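You operate a simulated robot arm through the tools that you are given. There is no shell and no other tool.

Carry out the task below with a simulated two-armed robot. There is one attempt and no reset: what you move stays moved.

## Task
Turn heads one and four off, set flow to slow, fill the two cans and raise the heads.
Fine: The two cans under the heads; both heads off before the fill. Nothing runs into the tray; the level, foam and cold knobs, the other numbered levers and the other cans stay.

It is judged by the outcome, as a careful person would: the job done as asked, and still so three seconds after it is handed in. It fails if anything else is knocked over, pushed out of place, dropped, spilled or broken.

## Robot
Two 7-joint arms with two-finger grippers on one trunk that stands fixed in place. Base frame: the origin is at the foot of the trunk, x ahead of it, y to its left, z up. Lengths are in m, angles in degrees, forces in N, time in s.
The left shoulder is at [0.044, 0.17, 1.398], the right one opposite. Each reaches about 0.826 m from its shoulder. Payload 2.69 kg a hand.
The TCP of each hand is the grasp point between the finger pads, 0.02 m short of the fingertips. In the tool frame z runs along the fingers and y along their closing line. The gripper opens to 0.1 m; its body begins 0.063 m behind the TCP.
Orientation is told as [roll, pitch, yaw] about the base's x, y, z axes, in that order, counted from this pose: with the fingers straight down and closing along the base's y, the tool's x points along the base's -x, its y along +y and its z along -z.

## Interface
- The arms move only by the tool arm_command. It takes "left_deltas", "right_deltas" or both (then of equal length, played together; a hand with none holds still); each is one flat list of numbers, 6 for each row, row after row: the shift along the tool's x, y, z in m, then the turn, a rotation vector about the tool's x, y, z in degrees. In form: [dx, dy, dz, rx, ry, rz, dx, dy, dz, rx, ry, rz, ...]. A call has 1 to 20 rows; each row is the pose to reach, as a shift and turn from the pose commanded when the call began, along the tool's axes at that moment. "left_claw" and "right_claw" are, for a hand that has rows, the finger opening in m, from 0 to 0.1, set as the call begins (left out, the last holds). A row lasts 0.2 s, in which the tool goes at most 0.05 m and 8.6 degrees; a call with a longer step from one row to the next is refused whole, and so is a gripper value outside its range. A pose out of reach is approached as far as the arm can. The call stops where the force on the tool passes 40 N (or 10 N more than at its start, if that is more) or the arm is blocked; 0.2 s more then pass. Each finger travels about 0.108 m/s and halts on what it meets, pressing with about 32 N; the grip force reading is that of the motor and also rises with nothing between the fingers. The clock runs only during rows and for 0.2 s after the last one: add rows that repeat a pose to give the fingers time. The reply holds the time, the measured pose of the TCP, the force on the tool along the base axes, the opening and the grip force, in the units named above and with some noise, with the torque about the TCP (base axes, N m) and any sound that the robot's microphone picked up.
- Cameras (640 x 400 px; columns grow to the right, rows downward): "scene" is now at [0.1793, 0.0252, 1.3507]; the picture's right is [0.29, -0.96, -0.00], its down [0.03, 0.01, -1.00] and it looks along [0.96, 0.29, 0.03] (base axes); focal length 214 px, centre (320, 200). "left" rides on the left gripper at [0.07, 0.018, -0.099] in its tool frame; the picture's right is [-0.26, 0.97, 0.00], its down [-0.75, -0.20, -0.63] and it looks along [-0.61, -0.16, 0.78] (tool axes); focal length 230 px, centre (320, 200). "right" rides on the right gripper at [0.07, -0.019, -0.099] in its tool frame; the picture's right is [0.26, 0.97, 0.00], its down [-0.75, 0.20, -0.63] and it looks along [-0.61, 0.16, 0.78] (tool axes); focal length 230 px, centre (320, 200). There is no depth. A picture from a camera that has moved, and an enlarged one, comes with that camera's place and axes in the base frame and with its lens.
- snapshot(camera): a new picture of that camera. No time passes.
- slide_trunk(by): moves the trunk up (or, below 0, down) by that many m; the arms and the scene camera ride with it, the base frame stays. It gives what a move gives, with no picture.
- aim_head(pan, tilt): turns the head with the scene camera to pan (to the left, within 60 degrees either way) and tilt (down, from -29 to 69), counted from straight ahead of the robot. It gives what a move gives.
- zoom(camera, box): a new picture of the part [left, top, right, bottom] of that camera's present view, enlarged. No time passes.
- finish_job(): hands the job in; it is judged then, once.

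Nothing tells you positions but the pictures and the camera data. Unless the task says otherwise, let go and move clear before handing in.

The tools are called after "Request:" by a JSON object that holds its "name" and its "arguments". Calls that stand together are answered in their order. arm_command: Moves the arms, as the interface text tells. Its arguments: {"type":"object","properties":{"left_deltas":{"type":"array"},"left_claw":{"type":"number"},"right_deltas":{"type":"array"},"right_claw":{"type":"number"}},"required":[]} The other tools are called the same way: slide_trunk (by) moves the trunk up or down; aim_head (pan, tilt) turns the head that bears the scene camera; snapshot (camera) takes a picture; zoom (camera, box) takes an enlarged picture of a part of a camera's view; finish_job () hands the job in.

At the start:

```text
time_s: 0.0
left_position: [0.4418, 0.4202, 1.5649]
left_tcp_rot: [-0.1, 0.0, 0.0]
left_wrist_force: [0.2, 0.3, 0.8]
left_torque: [0.02, 0.0, 0.03]
left_finger_gap: 0.0999
left_grip_force: 0.1
right_position: [0.3644, -0.0399, 1.6024]
right_tcp_rot: [-0.1, 0.0, 0.1]
right_wrist_force: [0.0, 0.0, -0.1]
right_torque: [-0.02, 0.02, -0.03]
right_finger_gap: 0.1001
right_grip_force: 0.1
trunk travel left (down, up): [-0.625, 0.065]
head pan, tilt (commanded): [16.7, -2.6]
```

scene: 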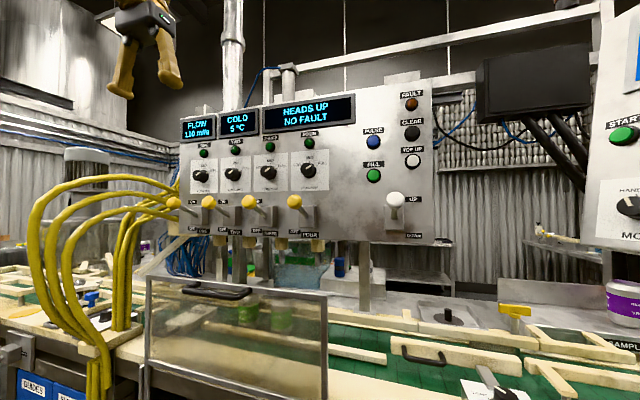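
right: 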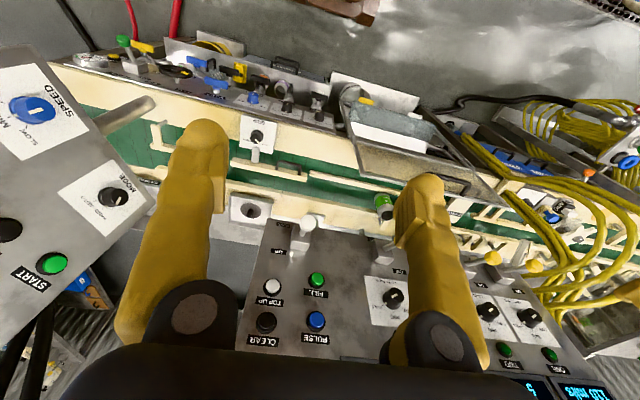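
left: 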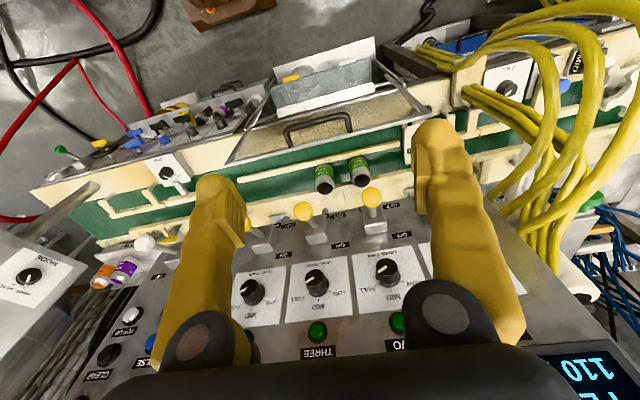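

I see a filling panel with displays (FLOW, COLD, HEADS UP), four knobs, yellow-tipped levers and PULSE/FILL/CLEAR/TOP UP buttons. I'll look closer before moving anything.

Request:
{"name": "zoom", "arguments": {"camera": "scene", "box": [160, 80, 340, 192]}}

Request:
{"name": "zoom", "arguments": {"camera": "scene", "box": [160, 160, 340, 272]}}

Request:
{"name": "zoom", "arguments": {"camera": "scene", "box": [320, 80, 480, 260]}}

Request:
{"name": "zoom", "arguments": {"camera": "scene", "box": [140, 220, 340, 400]}}

```text
3.56 times, centred on (250, 136) of scene
camera zoom: at [0.1793, 0.0252, 1.3507], right [0.29, -0.96, 0.0], down [0.03, 0.01, -1.0], along [0.96, 0.29, 0.03], focal length 763 px, centre (569, 428)
```

zoom: 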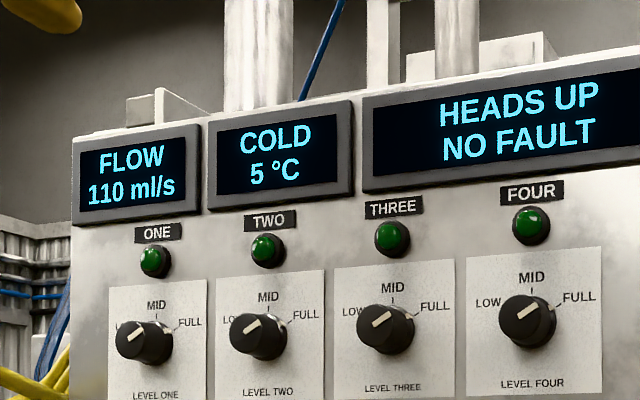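

```text
3.56 times, centred on (250, 216) of scene
camera zoom: at [0.1793, 0.0252, 1.3507], right [0.29, -0.96, 0.0], down [0.03, 0.01, -1.0], along [0.96, 0.29, 0.03], focal length 763 px, centre (569, 143)
```

zoom: 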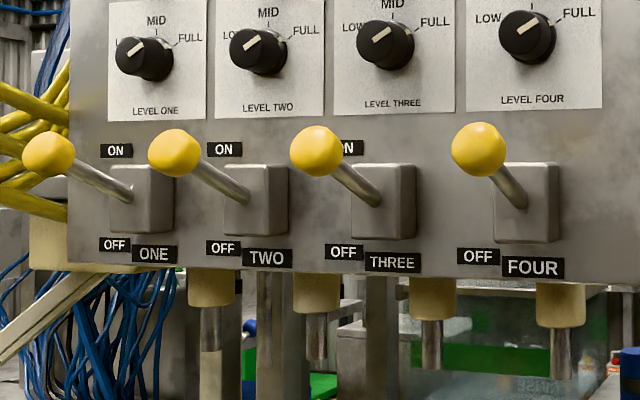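

```text
2.22 times, centred on (400, 170) of scene
camera zoom: at [0.1793, 0.0252, 1.3507], right [0.29, -0.96, 0.0], down [0.03, 0.01, -1.0], along [0.96, 0.29, 0.03], focal length 477 px, centre (142, 267)
```

zoom: 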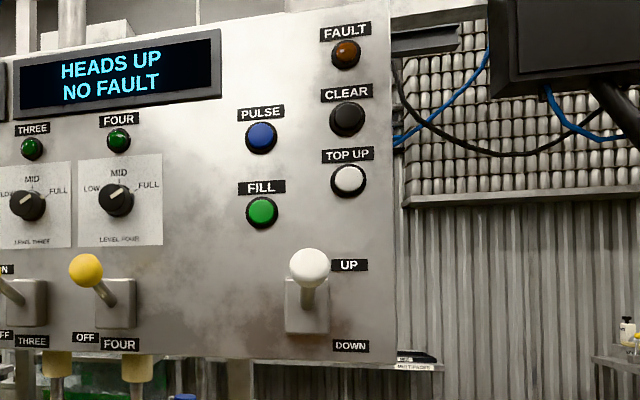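

```text
2.22 times, centred on (240, 310) of scene
camera zoom: at [0.1793, 0.0252, 1.3507], right [0.29, -0.96, 0.0], down [0.03, 0.01, -1.0], along [0.96, 0.29, 0.03], focal length 477 px, centre (498, -44)
```

zoom: 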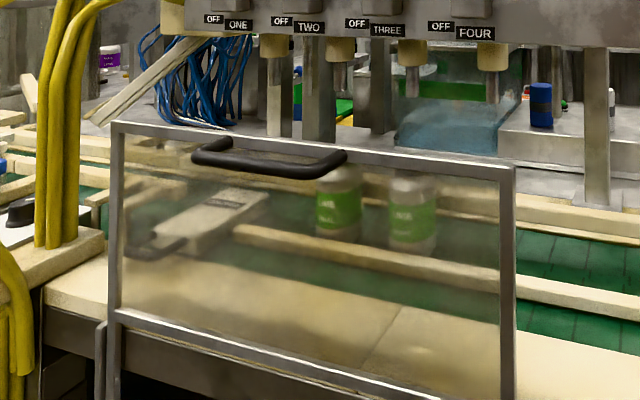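

Two cans stand behind a clear guard, beneath heads two and three. I don't yet see the flow control, so I'll look around with the head.

Request:
{"name": "aim_head", "arguments": {"pan": 17, "tilt": 40}}

Request:
{"name": "snapshot", "arguments": {"camera": "scene"}}

Request:
{"name": "aim_head", "arguments": {"pan": -35, "tilt": 15}}

Request:
{"name": "snapshot", "arguments": {"camera": "scene"}}

Request:
{"name": "aim_head", "arguments": {"pan": 60, "tilt": 15}}

Request:
{"name": "snapshot", "arguments": {"camera": "scene"}}

```text
time_s: 1.1
left_position: [0.4186, 0.4208, 1.571]
left_tcp_rot: [-0.1, -0.7, 0.0]
left_wrist_force: [0.8, 0.3, -0.3]
left_torque: [0.02, 0.04, 0.0]
left_finger_gap: 0.1001
left_grip_force: 0.0
right_position: [0.3419, -0.038, 1.6075]
right_tcp_rot: [-0.1, -0.8, 0.0]
right_wrist_force: [1.1, -0.5, 0.3]
right_torque: [0.01, 0.05, 0.03]
right_finger_gap: 0.0996
right_grip_force: 0.0
trunk travel left (down, up): [-0.625, 0.065]
head pan, tilt (commanded): [17.0, 40.0]
```

```text
taken
camera scene: at [0.1765, 0.0249, 1.2827], right [0.29, -0.96, -0.01], down [-0.63, -0.19, -0.75], along [0.72, 0.22, -0.66], focal length 214 px, centre (320, 200)
```

scene: 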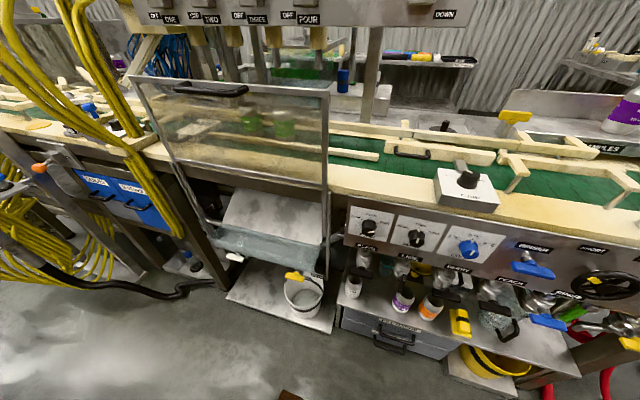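

```text
time_s: 2.3
left_position: [0.4178, 0.4198, 1.5729]
left_tcp_rot: [-0.1, -0.8, -0.1]
left_wrist_force: [-0.2, 0.2, -0.3]
left_torque: [-0.04, 0.02, 0.05]
left_finger_gap: 0.1001
left_grip_force: 0.1
right_position: [0.3399, -0.0386, 1.608]
right_tcp_rot: [-0.2, -0.9, -0.1]
right_wrist_force: [0.8, -0.7, -0.3]
right_torque: [0.03, 0.01, -0.01]
right_finger_gap: 0.1
right_grip_force: 0.0
trunk travel left (down, up): [-0.625, 0.065]
head pan, tilt (commanded): [-35.0, 15.0]
```

```text
taken
camera scene: at [0.1709, -0.0539, 1.3225], right [-0.57, -0.82, 0.01], down [-0.23, 0.15, -0.96], along [0.79, -0.55, -0.27], focal length 214 px, centre (320, 200)
```

scene: 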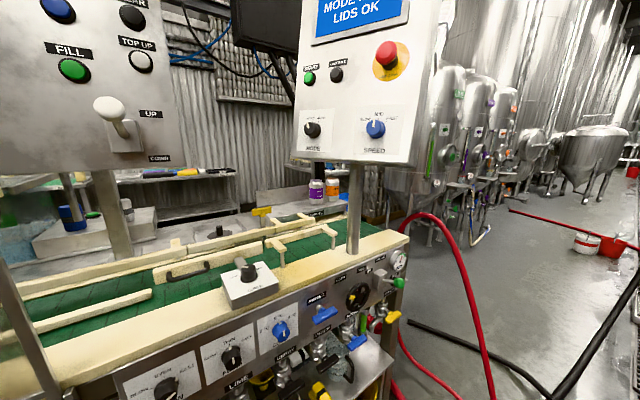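

```text
time_s: 4.0
left_position: [0.4173, 0.4201, 1.5738]
left_tcp_rot: [-0.1, -0.9, 0.0]
left_wrist_force: [-0.3, 1.1, 0.7]
left_torque: [-0.03, 0.01, -0.02]
left_finger_gap: 0.0999
left_grip_force: 0.0
right_position: [0.3396, -0.0382, 1.6077]
right_tcp_rot: [-0.1, -1.0, 0.0]
right_wrist_force: [0.4, -0.3, 0.4]
right_torque: [-0.01, -0.03, 0.03]
right_finger_gap: 0.1
right_grip_force: 0.0
trunk travel left (down, up): [-0.625, 0.065]
head pan, tilt (commanded): [60.0, 15.0]
```

```text
taken
camera scene: at [0.1406, 0.0805, 1.3231], right [0.87, -0.5, -0.01], down [-0.15, -0.22, -0.96], along [0.48, 0.84, -0.27], focal length 214 px, centre (320, 200)
```

scene: 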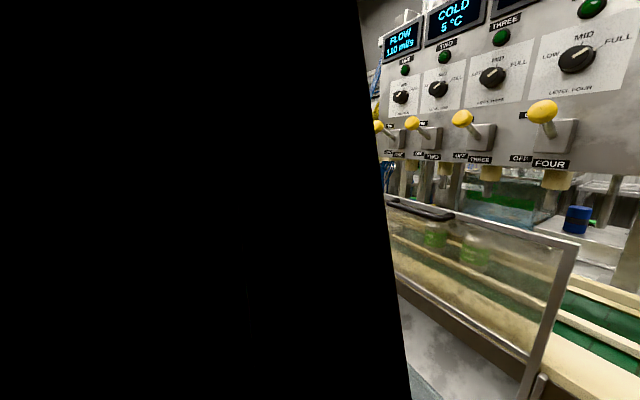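

The lower front panel to the right has three knobs (one blue); I'll enlarge that to find the FLOW control.

Request:
{"name": "aim_head", "arguments": {"pan": -15, "tilt": 40}}

Request:
{"name": "snapshot", "arguments": {"camera": "scene"}}

Request:
{"name": "zoom", "arguments": {"camera": "scene", "box": [160, 180, 400, 330]}}

Request:
{"name": "zoom", "arguments": {"camera": "scene", "box": [360, 180, 600, 330]}}

```text
time_s: 5.5
left_position: [0.4167, 0.4206, 1.5733]
left_tcp_rot: [-0.1, -0.9, 0.1]
left_wrist_force: [0.7, 0.3, 0.1]
left_torque: [0.0, -0.04, -0.01]
left_finger_gap: 0.0999
left_grip_force: 0.1
right_position: [0.3384, -0.0382, 1.6079]
right_tcp_rot: [-0.1, -0.8, 0.0]
right_wrist_force: [-0.4, 0.2, -0.4]
right_torque: [0.0, -0.03, 0.02]
right_finger_gap: 0.0999
right_grip_force: 0.1
trunk travel left (down, up): [-0.625, 0.065]
head pan, tilt (commanded): [-15.0, 40.0]
```

```text
taken
camera scene: at [0.1753, -0.0223, 1.283], right [-0.26, -0.97, 0.0], down [-0.63, 0.17, -0.76], along [0.73, -0.2, -0.66], focal length 214 px, centre (320, 200)
```

scene: 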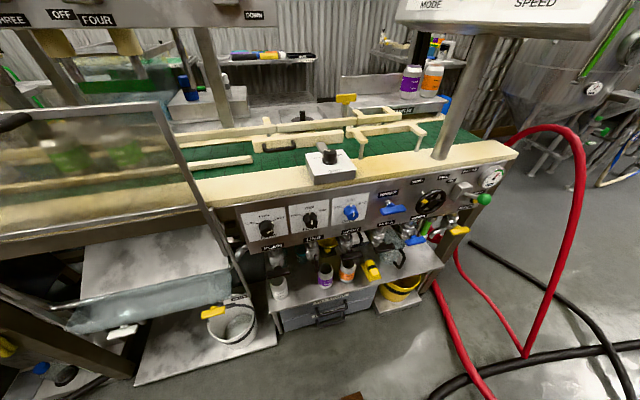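

```text
2.67 times, centred on (280, 255) of scene
camera zoom: at [0.1753, -0.0223, 1.283], right [-0.26, -0.97, 0.0], down [-0.63, 0.17, -0.76], along [0.73, -0.2, -0.66], focal length 572 px, centre (427, 53)
```

zoom: 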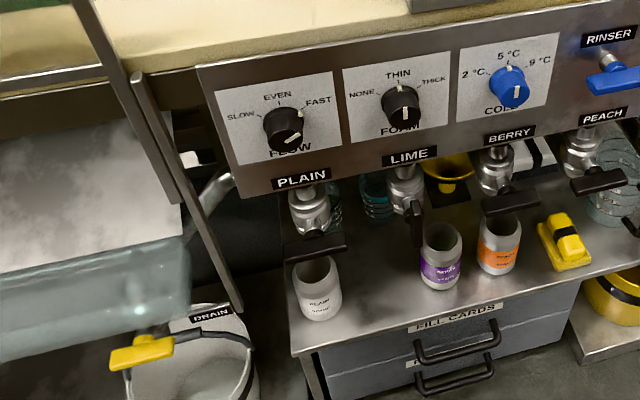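

```text
2.67 times, centred on (480, 255) of scene
camera zoom: at [0.1753, -0.0223, 1.283], right [-0.26, -0.97, 0.0], down [-0.63, 0.17, -0.76], along [0.73, -0.2, -0.66], focal length 572 px, centre (-107, 53)
```

zoom: 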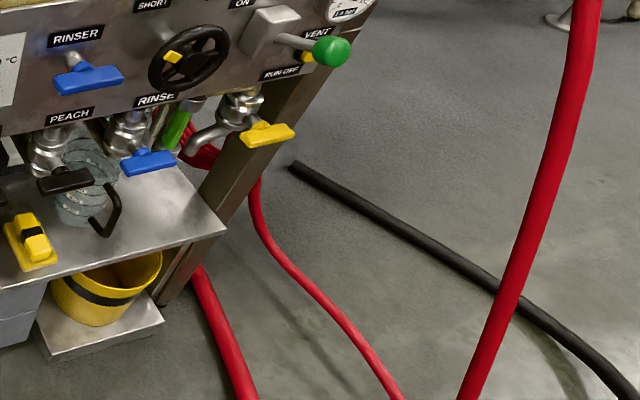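

The FLOW knob (SLOW / EVEN / FAST) is on the lower front panel at roughly (0.58, 0.01, 0.85), and the lever balls are around x≈0.63, z≈1.36. I'll take a closer look at lever ONE and the hoses next to it before moving the left hand.

Request:
{"name": "aim_head", "arguments": {"pan": 40, "tilt": 0}}

Request:
{"name": "snapshot", "arguments": {"camera": "scene"}}

Request:
{"name": "zoom", "arguments": {"camera": "scene", "box": [200, 120, 440, 270]}}

Request:
{"name": "snapshot", "arguments": {"camera": "left"}}

```text
time_s: 6.7
left_position: [0.4167, 0.4199, 1.5738]
left_tcp_rot: [-0.1, -0.9, 0.1]
left_wrist_force: [-0.1, -0.7, -0.3]
left_torque: [0.01, 0.01, 0.0]
left_finger_gap: 0.1
left_grip_force: 0.0
right_position: [0.3392, -0.0386, 1.6075]
right_tcp_rot: [-0.1, -0.9, -0.1]
right_wrist_force: [0.7, 0.2, 1.3]
right_torque: [0.04, 0.04, 0.0]
right_finger_gap: 0.1002
right_grip_force: 0.0
trunk travel left (down, up): [-0.625, 0.065]
head pan, tilt (commanded): [40.0, 0.0]
```

```text
taken
camera scene: at [0.1633, 0.0575, 1.3468], right [0.64, -0.77, -0.01], down [-0.02, 0.0, -1.0], along [0.77, 0.64, -0.01], focal length 214 px, centre (320, 200)
```

scene: 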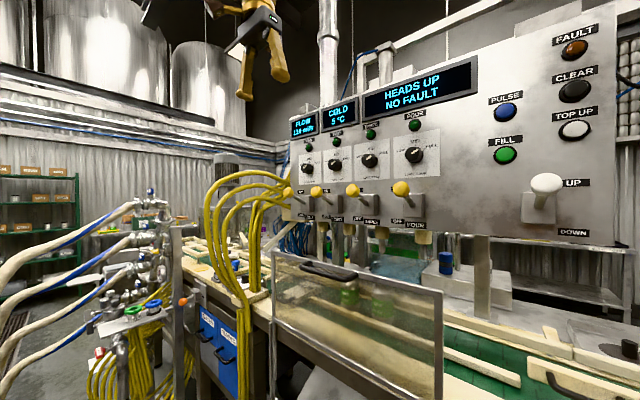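

```text
2.67 times, centred on (320, 195) of scene
camera zoom: at [0.1633, 0.0575, 1.3468], right [0.64, -0.77, -0.01], down [-0.02, 0.0, -1.0], along [0.77, 0.64, -0.01], focal length 572 px, centre (320, 213)
```

zoom: 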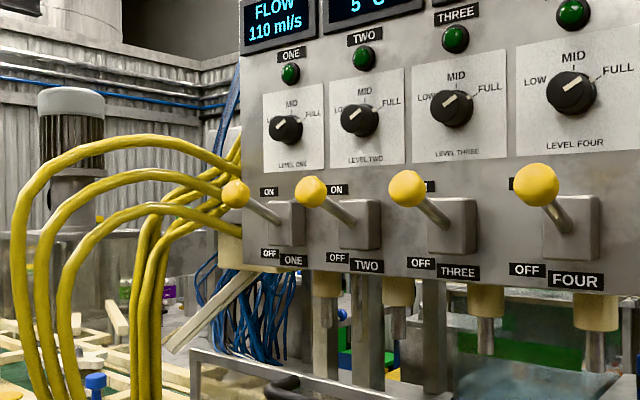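

```text
taken
camera left: at [0.347, 0.4376, 1.6701], right [0.26, 0.97, 0.0], down [0.74, -0.2, 0.64], along [0.62, -0.16, -0.77], focal length 230 px, centre (320, 200)
```

left: 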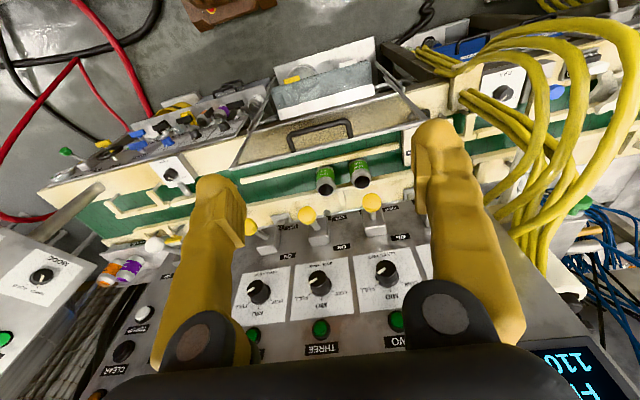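

Hoses run at y ≳ 0.68 near the panel's left edge, leaving room for the left hand at lever ONE (ball ≈ (0.626, 0.58, 1.36)). I'll bring the left hand, closed and pitched forward, to a standoff above and in front of the lever.

Request:
{"name": "arm_command", "arguments": {"left_deltas": [-0.005, 0.016, 0.01, 0, -8.5, 0, -0.01, 0.032, 0.02, 0, -17, 0, -0.015, 0.048, 0.03, 0, -25.5, 0, -0.02, 0.064, 0.04, 0, -34, 0, -0.025, 0.08, 0.05, 0, -42.5, 0, -0.03, 0.1, 0.06, 0, -51, 0, -0.035, 0.12, 0.07, 0, -59, 0, -0.035, 0.13, 0.075, 0, -60, 0, -0.035, 0.13, 0.075, 0, -60, 0], "left_claw": 0}}

Request:
{"name": "snapshot", "arguments": {"camera": "left"}}

Request:
{"name": "snapshot", "arguments": {"camera": "scene"}}

```text
time_s: 8.7
left_position: [0.4563, 0.5493, 1.4879]
left_tcp_rot: [-0.1, -59.7, 0.3]
left_wrist_force: [0.2, -0.4, 0.4]
left_torque: [-0.02, 0.04, 0.01]
left_finger_gap: 0.0
left_grip_force: 29.4
right_position: [0.3397, -0.0391, 1.6087]
right_tcp_rot: [0.0, -0.8, 0.0]
right_wrist_force: [0.2, -0.3, 0.1]
right_torque: [0.03, 0.01, -0.01]
right_finger_gap: 0.0999
right_grip_force: 0.1
trunk travel left (down, up): [-0.625, 0.065]
head pan, tilt (commanded): [40.0, 0.0]
```

```text
taken
camera left: at [0.3356, 0.5663, 1.4771], right [0.13, 0.97, 0.22], down [-0.16, -0.2, 0.97], along [0.98, -0.16, 0.13], focal length 230 px, centre (320, 200)
```

left: 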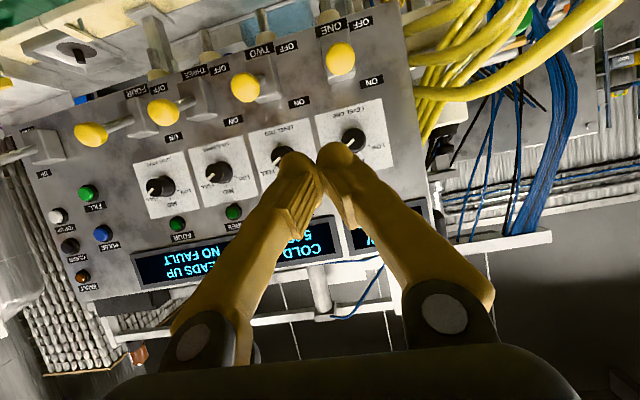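

```text
taken
camera scene: at [0.163, 0.0573, 1.3469], right [0.64, -0.77, -0.01], down [-0.02, 0.0, -1.0], along [0.77, 0.64, -0.01], focal length 214 px, centre (320, 200)
```

scene: 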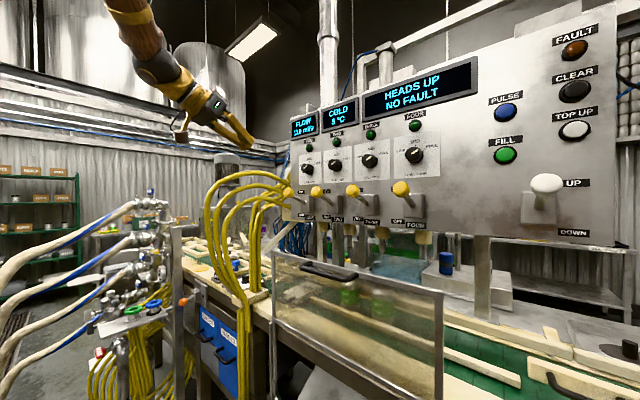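

The left camera confirms ball ONE at ≈(0.626, 0.579, 1.358), TWO y≈0.458, FOUR y≈0.219. Now I bring the closed left fingers to just above ball ONE.

Request:
{"name": "arm_command", "arguments": {"left_deltas": [-0.003, 0.005, 0.03, 0, 0, 0, -0.007, 0.01, 0.06, 0, 0, 0, -0.01, 0.015, 0.09, 0, 0, 0, -0.013, 0.02, 0.12, 0, 0, 0, -0.016, 0.024, 0.145, 0, 0, 0, -0.018, 0.026, 0.16, 0, 0, 0, -0.018, 0.026, 0.16, 0, 0, 0]}}

Request:
{"name": "snapshot", "arguments": {"camera": "left"}}

Request:
{"name": "zoom", "arguments": {"camera": "scene", "box": [180, 100, 420, 250]}}

```text
time_s: 10.3
left_position: [0.6022, 0.5746, 1.4361]
left_tcp_rot: [-0.3, -60.8, 0.3]
left_wrist_force: [-0.1, -0.3, -0.1]
left_torque: [0.02, -0.01, 0.0]
left_finger_gap: 0.0
left_grip_force: 29.6
right_position: [0.339, -0.0395, 1.6076]
right_tcp_rot: [-0.1, -0.9, 0.0]
right_wrist_force: [-0.6, -0.1, 1.3]
right_torque: [0.0, -0.01, 0.0]
right_finger_gap: 0.1001
right_grip_force: 0.0
trunk travel left (down, up): [-0.625, 0.065]
head pan, tilt (commanded): [40.0, 0.0]
```

```text
taken
camera left: at [0.4827, 0.5914, 1.4223], right [0.13, 0.97, 0.22], down [-0.19, -0.2, 0.96], along [0.97, -0.16, 0.15], focal length 230 px, centre (320, 200)
```

left: 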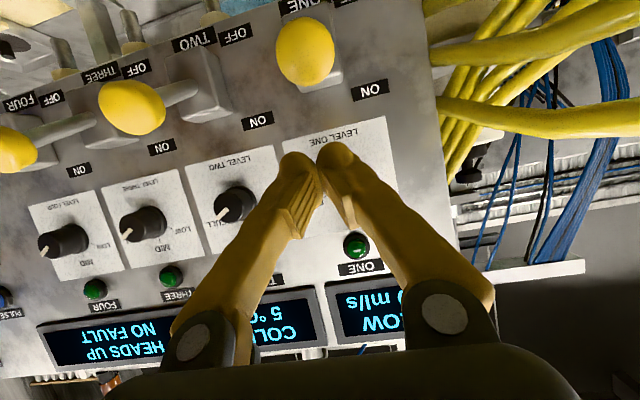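

```text
2.67 times, centred on (300, 175) of scene
camera zoom: at [0.1628, 0.0573, 1.3469], right [0.64, -0.77, -0.01], down [-0.02, 0.0, -1.0], along [0.77, 0.64, -0.01], focal length 572 px, centre (373, 267)
```

zoom: 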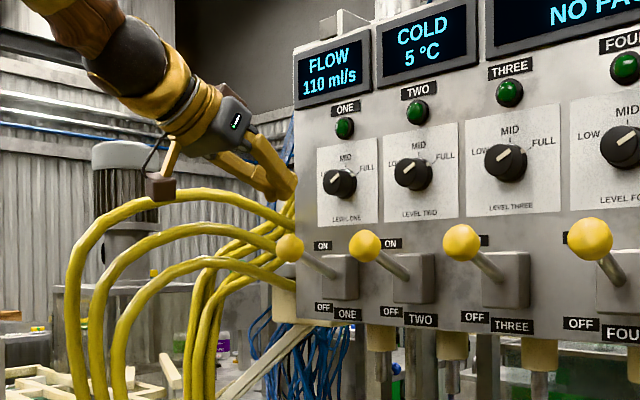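

Ball ONE is just ahead of and below the fingertips. I'll sweep straight down onto it to push it to OFF.

Request:
{"name": "arm_command", "arguments": {"left_deltas": [0.02, 0.003, 0.0254, 0, 0, 0, 0.033, 0.003, 0.0329, 0, 0, 0, 0.046, 0.003, 0.0404, 0, 0, 0, 0.059, 0.003, 0.0479, 0, 0, 0, 0.072, 0.003, 0.0554, 0, 0, 0, 0.085, 0.003, 0.0629, 0, 0, 0]}}

Request:
{"name": "snapshot", "arguments": {"camera": "left"}}

Request:
{"name": "zoom", "arguments": {"camera": "scene", "box": [180, 100, 420, 250]}}

```text
time_s: 11.7
left_position: [0.6154, 0.5777, 1.3287]
left_tcp_rot: [-0.5, -60.9, 0.4]
left_wrist_force: [0.7, 0.2, 0.4]
left_torque: [0.02, -0.04, -0.04]
left_finger_gap: 0.0
left_grip_force: 29.6
right_position: [0.3396, -0.0388, 1.6079]
right_tcp_rot: [-0.2, -0.9, -0.1]
right_wrist_force: [1.1, 0.3, 1.0]
right_torque: [-0.04, 0.0, 0.01]
right_finger_gap: 0.0999
right_grip_force: 0.1
trunk travel left (down, up): [-0.625, 0.065]
head pan, tilt (commanded): [40.0, 0.0]
```

```text
taken
camera left: at [0.4975, 0.5953, 1.315], right [0.13, 0.97, 0.22], down [-0.19, -0.2, 0.96], along [0.97, -0.16, 0.15], focal length 230 px, centre (320, 200)
```

left: 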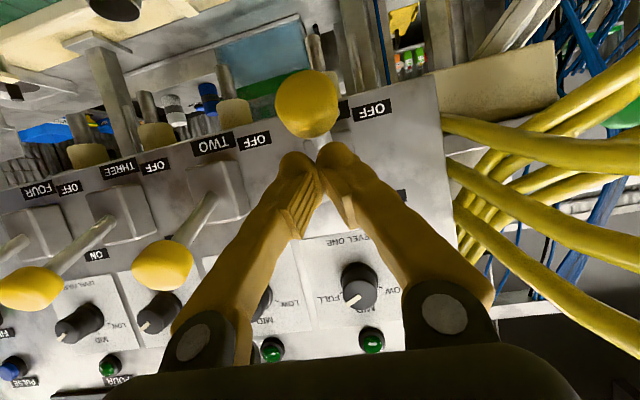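

```text
2.67 times, centred on (300, 175) of scene
camera zoom: at [0.1637, 0.0583, 1.3468], right [0.64, -0.77, -0.01], down [-0.02, 0.0, -1.0], along [0.77, 0.64, -0.01], focal length 572 px, centre (373, 267)
```

zoom: 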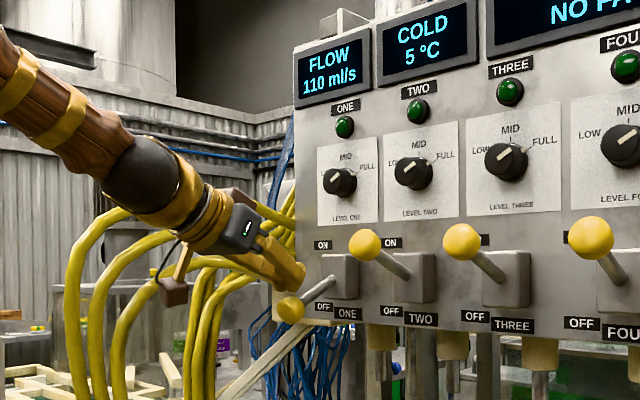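

Lever ONE now points down at OFF. I'll back the hand out and slide over to lever FOUR (y≈0.219).

Request:
{"name": "arm_command", "arguments": {"left_deltas": [0, 0, -0.045, 0, 0, 0, 0, 0, -0.09, 0, 0, 0, 0, 0, -0.135, 0, 0, 0, -0.005, -0.045, -0.143, 0, 0, 0, -0.01, -0.09, -0.146, 0, 0, 0, -0.015, -0.135, -0.149, 0, 0, 0, -0.02, -0.18, -0.152, 0, 0, 0, -0.026, -0.225, -0.155, 0, 0, 0, -0.026, -0.27, -0.155, 0, 0, 0, -0.026, -0.315, -0.155, 0, 0, 0, -0.026, -0.359, -0.155, 0, 0, 0, -0.026, -0.359, -0.155, 0, 0, 0]}}

Request:
{"name": "snapshot", "arguments": {"camera": "left"}}

Request:
{"name": "snapshot", "arguments": {"camera": "scene"}}

Request:
{"name": "zoom", "arguments": {"camera": "scene", "box": [180, 100, 420, 250]}}

```text
time_s: 14.3
left_position: [0.5063, 0.2254, 1.4039]
left_tcp_rot: [-0.1, -59.0, 0.2]
left_wrist_force: [0.4, -0.6, 0.0]
left_torque: [0.03, 0.02, 0.0]
left_finger_gap: 0.0
left_grip_force: 29.7
left hand out of reach, approached as far as the arm can: row 3, 11, 12
right_position: [0.338, -0.0402, 1.6077]
right_tcp_rot: [-0.1, -1.0, 0.0]
right_wrist_force: [0.3, -1.3, -0.6]
right_torque: [0.03, -0.03, 0.02]
right_finger_gap: 0.1
right_grip_force: 0.0
trunk travel left (down, up): [-0.625, 0.065]
head pan, tilt (commanded): [40.0, 0.0]
```

```text
taken
camera left: at [0.3866, 0.2417, 1.3945], right [0.13, 0.97, 0.22], down [-0.15, -0.2, 0.97], along [0.98, -0.16, 0.12], focal length 230 px, centre (320, 200)
```

left: 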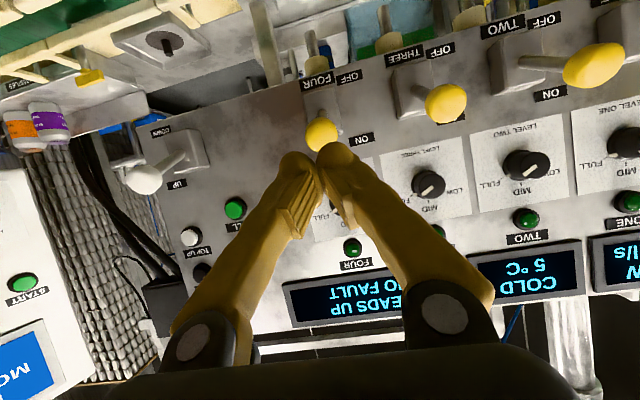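

```text
taken
camera scene: at [0.1623, 0.0568, 1.347], right [0.64, -0.77, -0.01], down [-0.02, 0.0, -1.0], along [0.77, 0.64, -0.01], focal length 214 px, centre (320, 200)
```

scene: 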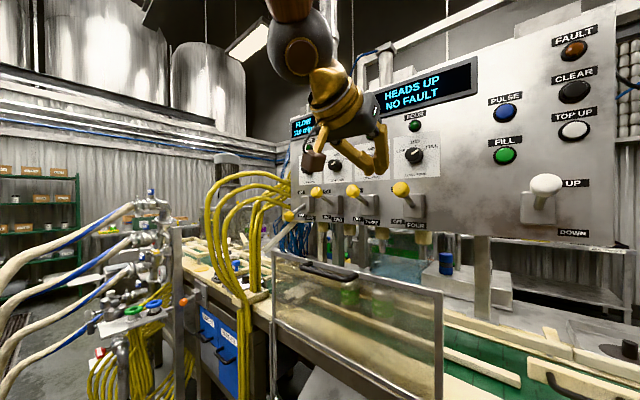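

```text
2.67 times, centred on (300, 175) of scene
camera zoom: at [0.1623, 0.0568, 1.347], right [0.64, -0.77, -0.01], down [-0.02, 0.0, -1.0], along [0.77, 0.64, -0.01], focal length 572 px, centre (373, 267)
```

zoom: 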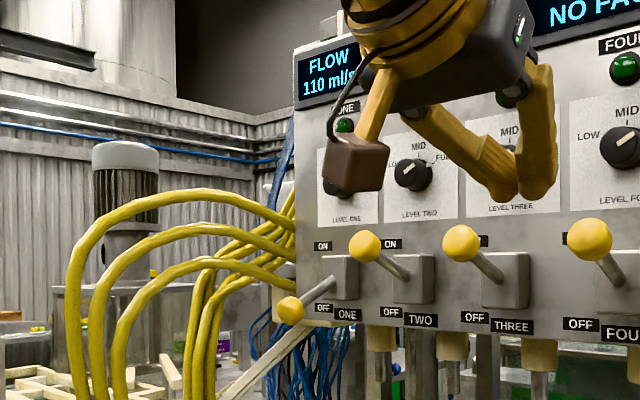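

Lever ONE is clearly OFF. The hand stopped a little short of the requested standoff but sits clear in front of lever FOUR; I'll move it over ball FOUR.

Request:
{"name": "arm_command", "arguments": {"left_deltas": [-0.022, 0, 0.025, 0, 0, 0, -0.044, 0, 0.05, 0, 0, 0, -0.067, 0, 0.0766, 0, 0, 0, -0.067, 0, 0.0766, 0, 0, 0]}}

Request:
{"name": "snapshot", "arguments": {"camera": "left"}}

Request:
{"name": "zoom", "arguments": {"camera": "scene", "box": [260, 100, 500, 250]}}

```text
time_s: 15.3
left_position: [0.6062, 0.2256, 1.4431]
left_tcp_rot: [-0.2, -60.9, 0.4]
left_wrist_force: [-0.2, 0.9, -0.5]
left_torque: [0.0, 0.05, -0.03]
left_finger_gap: 0.0003
left_grip_force: 29.5
right_position: [0.3381, -0.0384, 1.608]
right_tcp_rot: [-0.1, -0.9, 0.0]
right_wrist_force: [0.3, -0.1, -1.0]
right_torque: [-0.01, -0.02, 0.03]
right_finger_gap: 0.0998
right_grip_force: 0.0
trunk travel left (down, up): [-0.625, 0.065]
head pan, tilt (commanded): [40.0, 0.0]
```

```text
taken
camera left: at [0.4864, 0.2425, 1.4284], right [0.12, 0.97, 0.22], down [-0.19, -0.2, 0.96], along [0.98, -0.16, 0.16], focal length 230 px, centre (320, 200)
```

left: 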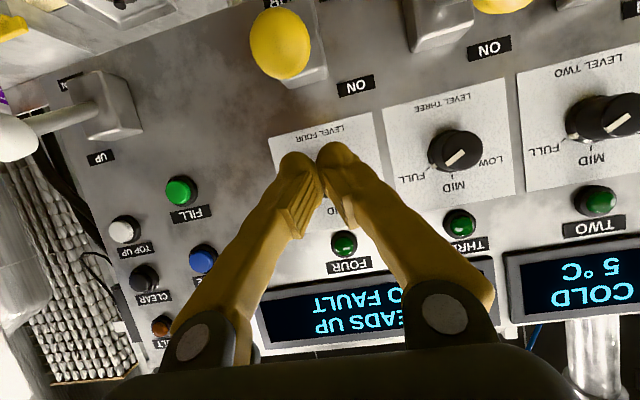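

```text
2.67 times, centred on (380, 175) of scene
camera zoom: at [0.1625, 0.0573, 1.347], right [0.64, -0.77, -0.01], down [-0.02, 0.0, -1.0], along [0.77, 0.64, -0.01], focal length 572 px, centre (160, 267)
```

zoom: 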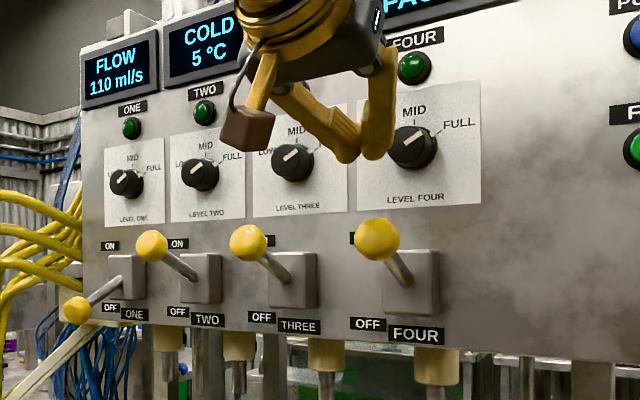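

Ball FOUR is at ≈(0.63, 0.218, 1.358), right under the fingertips. Pushing it down the same way.

Request:
{"name": "arm_command", "arguments": {"left_deltas": [0.021, -0.007, 0.0237, 0, 0, 0, 0.0336, -0.007, 0.031, 0, 0, 0, 0.0461, -0.007, 0.0382, 0, 0, 0, 0.0587, -0.007, 0.0455, 0, 0, 0, 0.0712, -0.007, 0.0527, 0, 0, 0, 0.0838, -0.007, 0.06, 0, 0, 0, 0.0963, -0.007, 0.0672, 0, 0, 0]}}

Request:
{"name": "snapshot", "arguments": {"camera": "left"}}

Request:
{"name": "zoom", "arguments": {"camera": "scene", "box": [260, 100, 500, 250]}}

```text
time_s: 16.9
left_position: [0.6212, 0.233, 1.3367]
left_tcp_rot: [-6.0, -62.1, 6.8]
left_wrist_force: [-0.1, 0.1, 0.2]
left_torque: [0.01, 0.0, -0.02]
left_finger_gap: 0.0
left_grip_force: 29.8
right_position: [0.339, -0.0389, 1.6077]
right_tcp_rot: [-0.1, -0.9, 0.0]
right_wrist_force: [-0.2, 0.0, 0.7]
right_torque: [-0.02, 0.0, 0.01]
right_finger_gap: 0.1001
right_grip_force: 0.1
trunk travel left (down, up): [-0.625, 0.065]
head pan, tilt (commanded): [40.0, 0.0]
```

```text
taken
camera left: at [0.5002, 0.2457, 1.3203], right [0.09, 0.98, 0.18], down [-0.2, -0.16, 0.97], along [0.97, -0.13, 0.18], focal length 230 px, centre (320, 200)
```

left: 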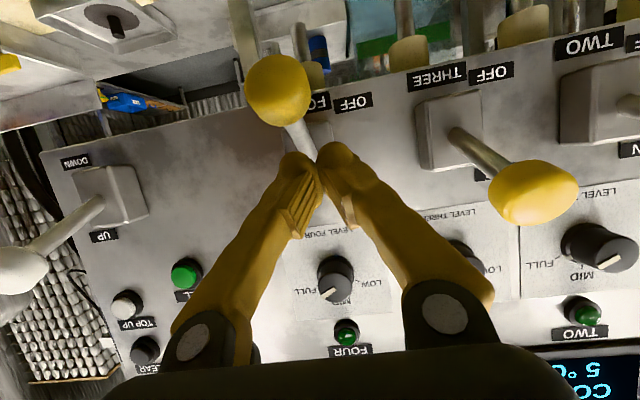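

```text
2.67 times, centred on (380, 175) of scene
camera zoom: at [0.1635, 0.0577, 1.3468], right [0.64, -0.77, -0.01], down [-0.02, 0.0, -1.0], along [0.77, 0.64, -0.01], focal length 572 px, centre (160, 267)
```

zoom: 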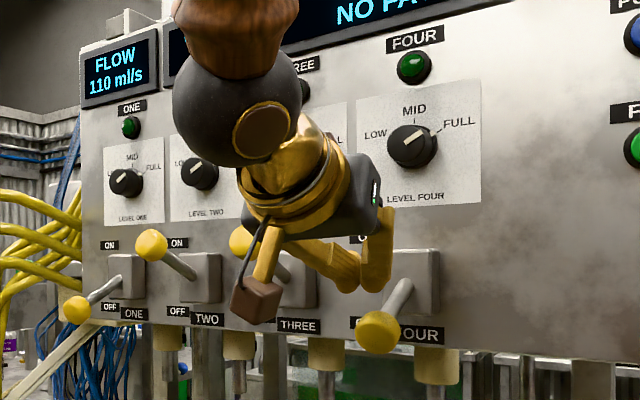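

Lever FOUR is down at OFF too. I'll withdraw the left hand up and to the left, then check the levers before going to the flow knob.

Request:
{"name": "arm_command", "arguments": {"left_deltas": [0, 0, -0.04, 0, 0, 0, 0, 0, -0.08, 0, 0, 0, 0, 0, -0.11, 0, 0, 0, -0.0167, 0.04, -0.131, 0, 0, 0, -0.033, 0.08, -0.152, 0, 0, 0, -0.05, 0.12, -0.173, 0, 0, 0, -0.067, 0.16, -0.194, 0, 0, 0, -0.084, 0.2, -0.215, 0, 0, 0, -0.084, 0.2, -0.215, 0, 0, 0]}}

Request:
{"name": "aim_head", "arguments": {"pan": 20, "tilt": 5}}

Request:
{"name": "snapshot", "arguments": {"camera": "scene"}}

Request:
{"name": "zoom", "arguments": {"camera": "scene", "box": [170, 80, 410, 230]}}

```text
time_s: 18.9
left_position: [0.4758, 0.4191, 1.4933]
left_tcp_rot: [-0.3, -59.6, 0.1]
left_wrist_force: [-1.1, -0.4, 0.3]
left_torque: [0.01, 0.03, 0.03]
left_finger_gap: 0.0001
left_grip_force: 29.8
right_position: [0.3382, -0.0393, 1.6088]
right_tcp_rot: [-0.2, -0.9, 0.1]
right_wrist_force: [0.6, -0.1, -0.3]
right_torque: [0.02, 0.04, 0.0]
right_finger_gap: 0.1001
right_grip_force: 0.0
trunk travel left (down, up): [-0.625, 0.065]
head pan, tilt (commanded): [40.0, 0.0]
```

```text
time_s: 19.8
left_position: [0.478, 0.4188, 1.4937]
left_tcp_rot: [-0.3, -59.6, 0.3]
left_wrist_force: [0.3, 0.2, -1.0]
left_torque: [-0.04, 0.01, -0.01]
left_finger_gap: 0.0
left_grip_force: 29.0
right_position: [0.3383, -0.0383, 1.6082]
right_tcp_rot: [-0.1, -0.9, -0.1]
right_wrist_force: [0.1, 0.1, -0.4]
right_torque: [0.02, 0.03, 0.02]
right_finger_gap: 0.0999
right_grip_force: 0.0
trunk travel left (down, up): [-0.625, 0.065]
head pan, tilt (commanded): [20.0, 5.0]
```

```text
taken
camera scene: at [0.1803, 0.0313, 1.3387], right [0.34, -0.94, -0.01], down [-0.1, -0.03, -0.99], along [0.93, 0.34, -0.1], focal length 214 px, centre (320, 200)
```

scene: 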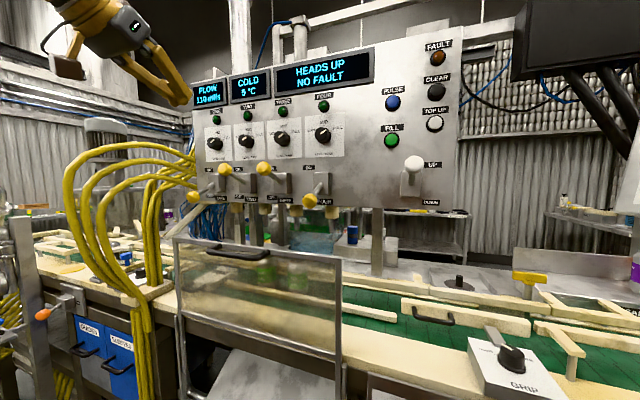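

```text
2.67 times, centred on (290, 155) of scene
camera zoom: at [0.1803, 0.0313, 1.3387], right [0.34, -0.94, -0.01], down [-0.1, -0.03, -0.99], along [0.93, 0.34, -0.1], focal length 572 px, centre (400, 320)
```

zoom: 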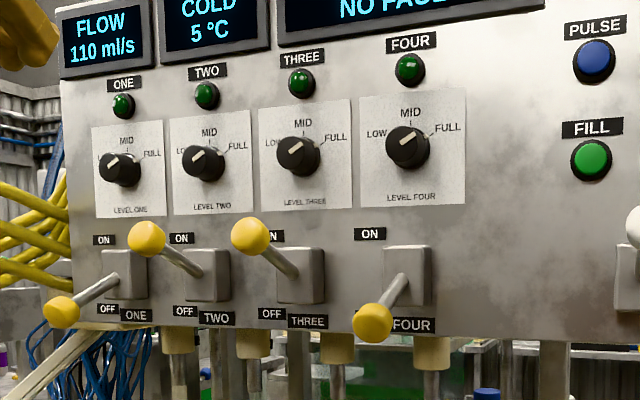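

Levers ONE and FOUR are OFF, TWO and THREE remain ON. Next I pull the left hand back a bit and lower the trunk in stages to reach the FLOW knob.

Request:
{"name": "arm_command", "arguments": {"left_deltas": [0.004, 0, -0.038, 0, 0, 0, 0.009, 0, -0.0756, 0, 0, 0, 0.009, 0, -0.0756, 0, 0, 0]}}

Request:
{"name": "slide_trunk", "arguments": {"by": -0.2}}

Request:
{"name": "aim_head", "arguments": {"pan": 10, "tilt": 30}}

Request:
{"name": "snapshot", "arguments": {"camera": "scene"}}

Request:
{"name": "snapshot", "arguments": {"camera": "left"}}

Request:
{"name": "snapshot", "arguments": {"camera": "right"}}

```text
time_s: 20.6
left_position: [0.4059, 0.4201, 1.5258]
left_tcp_rot: [-0.3, -60.2, 0.3]
left_wrist_force: [0.2, 0.3, 0.2]
left_torque: [0.0, 0.0, -0.01]
left_finger_gap: 0.0001
left_grip_force: 29.7
right_position: [0.3402, -0.0384, 1.6085]
right_tcp_rot: [0.0, -0.7, -0.1]
right_wrist_force: [0.3, -0.3, 0.1]
right_torque: [0.0, -0.04, 0.02]
right_finger_gap: 0.0999
right_grip_force: 0.0
trunk travel left (down, up): [-0.625, 0.065]
head pan, tilt (commanded): [20.0, 5.0]
```

```text
time_s: 22.7
left_position: [0.4046, 0.4177, 1.3282]
left_tcp_rot: [-0.1, -60.4, 0.3]
left_wrist_force: [0.3, 0.1, 0.1]
left_torque: [0.01, 0.01, 0.01]
left_finger_gap: 0.0003
left_grip_force: 30.0
right_position: [0.3396, -0.0398, 1.408]
right_tcp_rot: [-0.2, -0.9, 0.0]
right_wrist_force: [0.3, 0.9, 0.0]
right_torque: [-0.02, 0.02, 0.04]
right_finger_gap: 0.0999
right_grip_force: 0.1
trunk travel left (down, up): [-0.425, 0.265]
head pan, tilt (commanded): [20.0, 5.0]
```

```text
time_s: 23.6
left_position: [0.4048, 0.4193, 1.329]
left_tcp_rot: [-0.4, -60.5, 0.2]
left_wrist_force: [0.4, 1.1, -0.1]
left_torque: [0.01, 0.03, -0.02]
left_finger_gap: 0.0
left_grip_force: 29.8
right_position: [0.3389, -0.0387, 1.4075]
right_tcp_rot: [-0.1, -1.0, 0.0]
right_wrist_force: [-0.1, -0.5, 0.0]
right_torque: [0.05, 0.02, 0.02]
right_finger_gap: 0.0998
right_grip_force: 0.2
trunk travel left (down, up): [-0.425, 0.265]
head pan, tilt (commanded): [10.0, 30.0]
```

```text
taken
camera scene: at [0.1789, 0.0153, 1.0983], right [0.17, -0.98, 0.0], down [-0.51, -0.09, -0.86], along [0.84, 0.15, -0.51], focal length 214 px, centre (320, 200)
```

scene: 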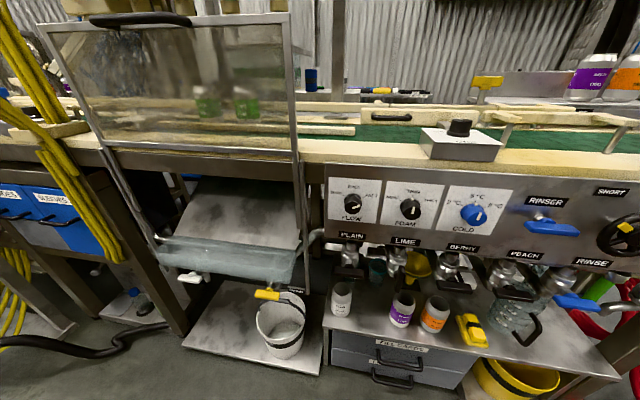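

```text
taken
camera left: at [0.2849, 0.4353, 1.3155], right [0.13, 0.97, 0.22], down [-0.18, -0.2, 0.96], along [0.98, -0.16, 0.15], focal length 230 px, centre (320, 200)
```

left: 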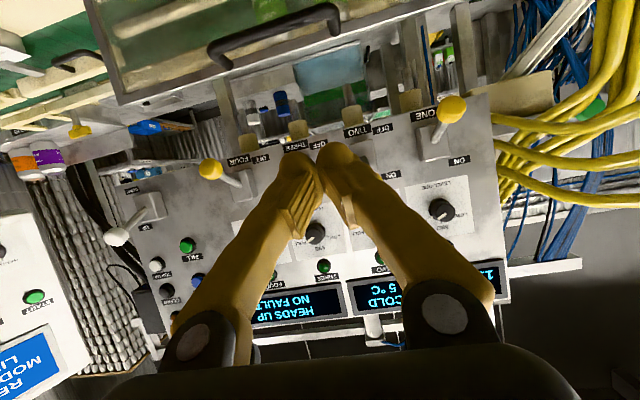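

```text
taken
camera right: at [0.2665, -0.0579, 1.5059], right [-0.26, 0.97, -0.01], down [0.74, 0.2, 0.64], along [0.62, 0.16, -0.77], focal length 230 px, centre (320, 200)
```

right: 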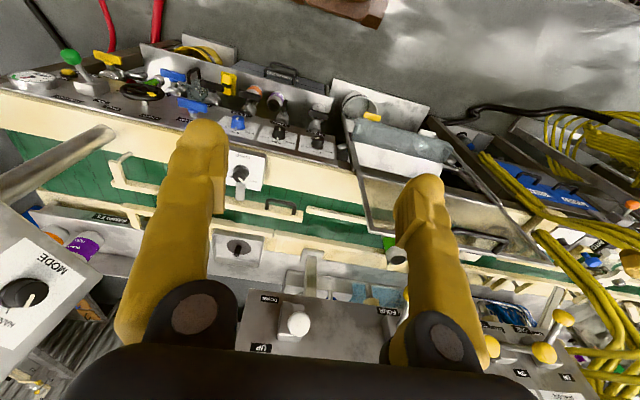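

Guard handle is at x≈0.57, comfortably ahead of both hands. I'll lower another 0.25 m and look at the FLOW knob.

Request:
{"name": "slide_trunk", "arguments": {"by": -0.25}}

Request:
{"name": "aim_head", "arguments": {"pan": 0, "tilt": 10}}

Request:
{"name": "snapshot", "arguments": {"camera": "scene"}}

Request:
{"name": "zoom", "arguments": {"camera": "scene", "box": [240, 130, 440, 255]}}

Request:
{"name": "snapshot", "arguments": {"camera": "right"}}

```text
time_s: 26.2
left_position: [0.4031, 0.4188, 1.0813]
left_tcp_rot: [-0.2, -60.9, 0.2]
left_wrist_force: [-0.3, -0.5, -1.1]
left_torque: [-0.01, 0.02, 0.0]
left_finger_gap: 0.0
left_grip_force: 29.7
right_position: [0.3382, -0.0375, 1.1578]
right_tcp_rot: [-0.2, -0.9, 0.1]
right_wrist_force: [0.2, -0.3, 0.0]
right_torque: [-0.01, 0.0, 0.01]
right_finger_gap: 0.1001
right_grip_force: 0.1
trunk travel left (down, up): [-0.175, 0.515]
head pan, tilt (commanded): [10.0, 30.0]
```

```text
time_s: 27.0
left_position: [0.4027, 0.4185, 1.0811]
left_tcp_rot: [-0.3, -60.9, 0.3]
left_wrist_force: [0.0, 0.2, 0.3]
left_torque: [-0.02, 0.04, 0.0]
left_finger_gap: 0.0
left_grip_force: 29.6
right_position: [0.338, -0.0396, 1.1588]
right_tcp_rot: [-0.2, -0.9, 0.1]
right_wrist_force: [0.0, -0.2, 0.1]
right_torque: [0.0, 0.02, -0.02]
right_finger_gap: 0.1002
right_grip_force: 0.1
trunk travel left (down, up): [-0.175, 0.515]
head pan, tilt (commanded): [0.0, 10.0]
```

```text
taken
camera scene: at [0.1791, -0.0004, 0.8805], right [0.0, -1.0, 0.0], down [-0.19, 0.0, -0.98], along [0.98, 0.0, -0.19], focal length 214 px, centre (320, 200)
```

scene: 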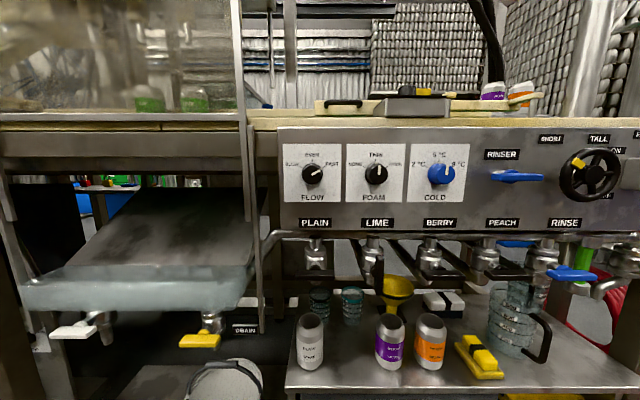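

```text
3.20 times, centred on (340, 192) of scene
camera zoom: at [0.1791, -0.0004, 0.8805], right [0.0, -1.0, 0.0], down [-0.19, 0.0, -0.98], along [0.98, 0.0, -0.19], focal length 686 px, centre (256, 224)
```

zoom: 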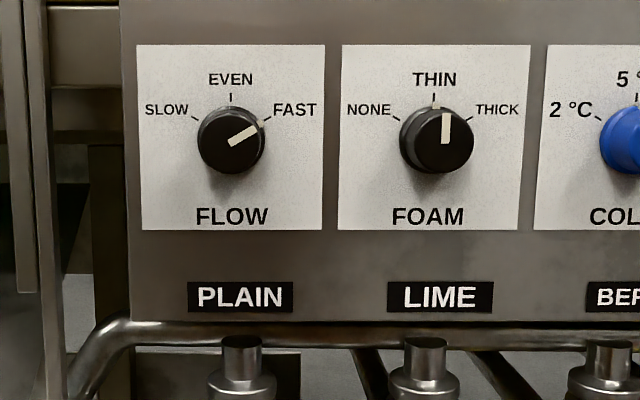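

```text
taken
camera right: at [0.2662, -0.0579, 1.2559], right [-0.26, 0.97, -0.01], down [0.74, 0.2, 0.64], along [0.62, 0.16, -0.77], focal length 230 px, centre (320, 200)
```

right: 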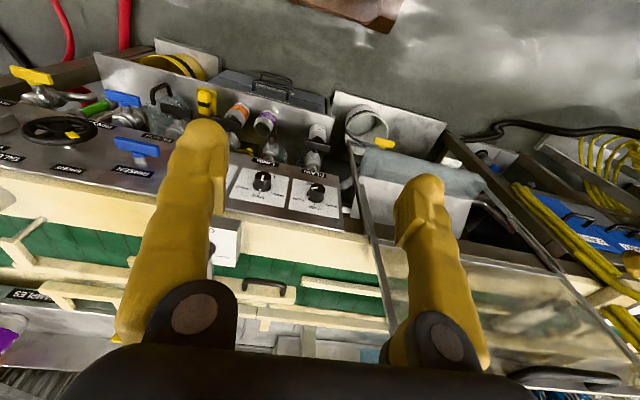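

FLOW currently points to FAST (knob ≈ (0.583, 0.013, 0.85)); SLOW is about 120° anticlockwise. I'll bring the right hand, fingers forward, to a standoff in front of it.

Request:
{"name": "arm_command", "arguments": {"right_deltas": [-0.007, 0.005, 0.028, 0, -8.2, 0, -0.014, 0.01, 0.056, 0, -16.4, 0, -0.021, 0.015, 0.084, 0, -24.6, 0, -0.028, 0.02, 0.112, 0, -32.8, 0, -0.035, 0.025, 0.14, 0, -41, 0, -0.042, 0.03, 0.168, 0, -49.2, 0, -0.049, 0.035, 0.196, 0, -57.4, 0, -0.056, 0.04, 0.224, 0, -65.6, 0, -0.063, 0.045, 0.252, 0, -73.8, 0, -0.07, 0.05, 0.28, 0, -82, 0, -0.075, 0.053, 0.305, 0, -90, 0, -0.075, 0.053, 0.305, 0, -90, 0], "right_claw": 0.08}}

Request:
{"name": "snapshot", "arguments": {"camera": "right"}}

Request:
{"name": "snapshot", "arguments": {"camera": "scene"}}

```text
time_s: 29.8
left_position: [0.3888, 0.4184, 1.0739]
left_tcp_rot: [-0.3, -59.7, 0.4]
left_wrist_force: [-0.9, -0.5, 0.1]
left_torque: [-0.04, 0.0, -0.01]
left_finger_gap: 0.0
left_grip_force: 29.8
right_position: [0.4278, -0.0151, 0.8886]
right_tcp_rot: [118.0, -84.2, -123.0]
right_wrist_force: [-0.5, -0.8, 0.4]
right_torque: [-0.02, 0.01, -0.01]
right_finger_gap: 0.0801
right_grip_force: 0.0
trunk travel left (down, up): [-0.175, 0.515]
head pan, tilt (commanded): [0.0, 10.0]
stopped in row 12 (right hand): the arm was blocked; the commanded pose is now the measured one
```

```text
taken
camera right: at [0.329, -0.0202, 0.8122], right [0.1, 0.98, -0.17], down [-0.65, 0.19, 0.73], along [0.75, 0.04, 0.66], focal length 230 px, centre (320, 200)
```

right: 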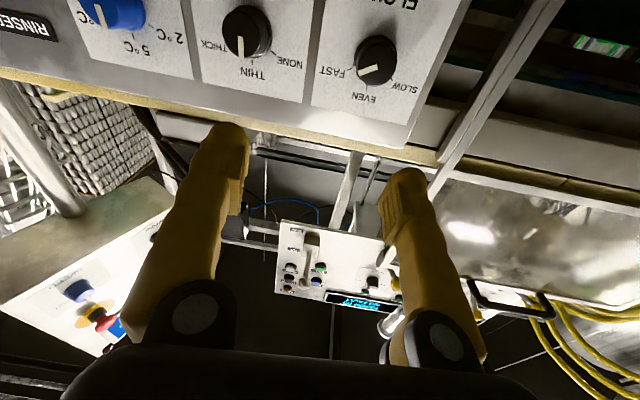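

```text
taken
camera scene: at [0.1779, -0.0004, 0.8808], right [0.0, -1.0, 0.0], down [-0.19, 0.0, -0.98], along [0.98, 0.0, -0.19], focal length 214 px, centre (320, 200)
```

scene: 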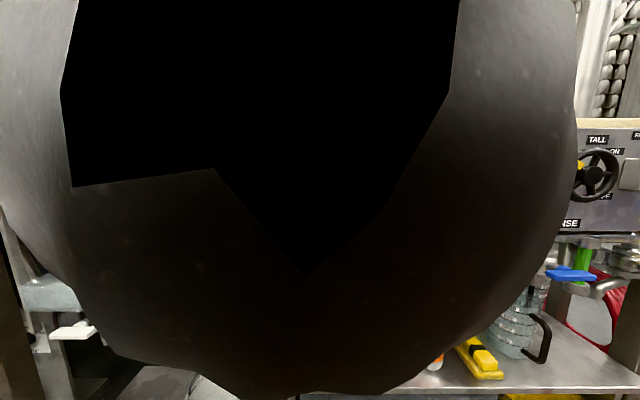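

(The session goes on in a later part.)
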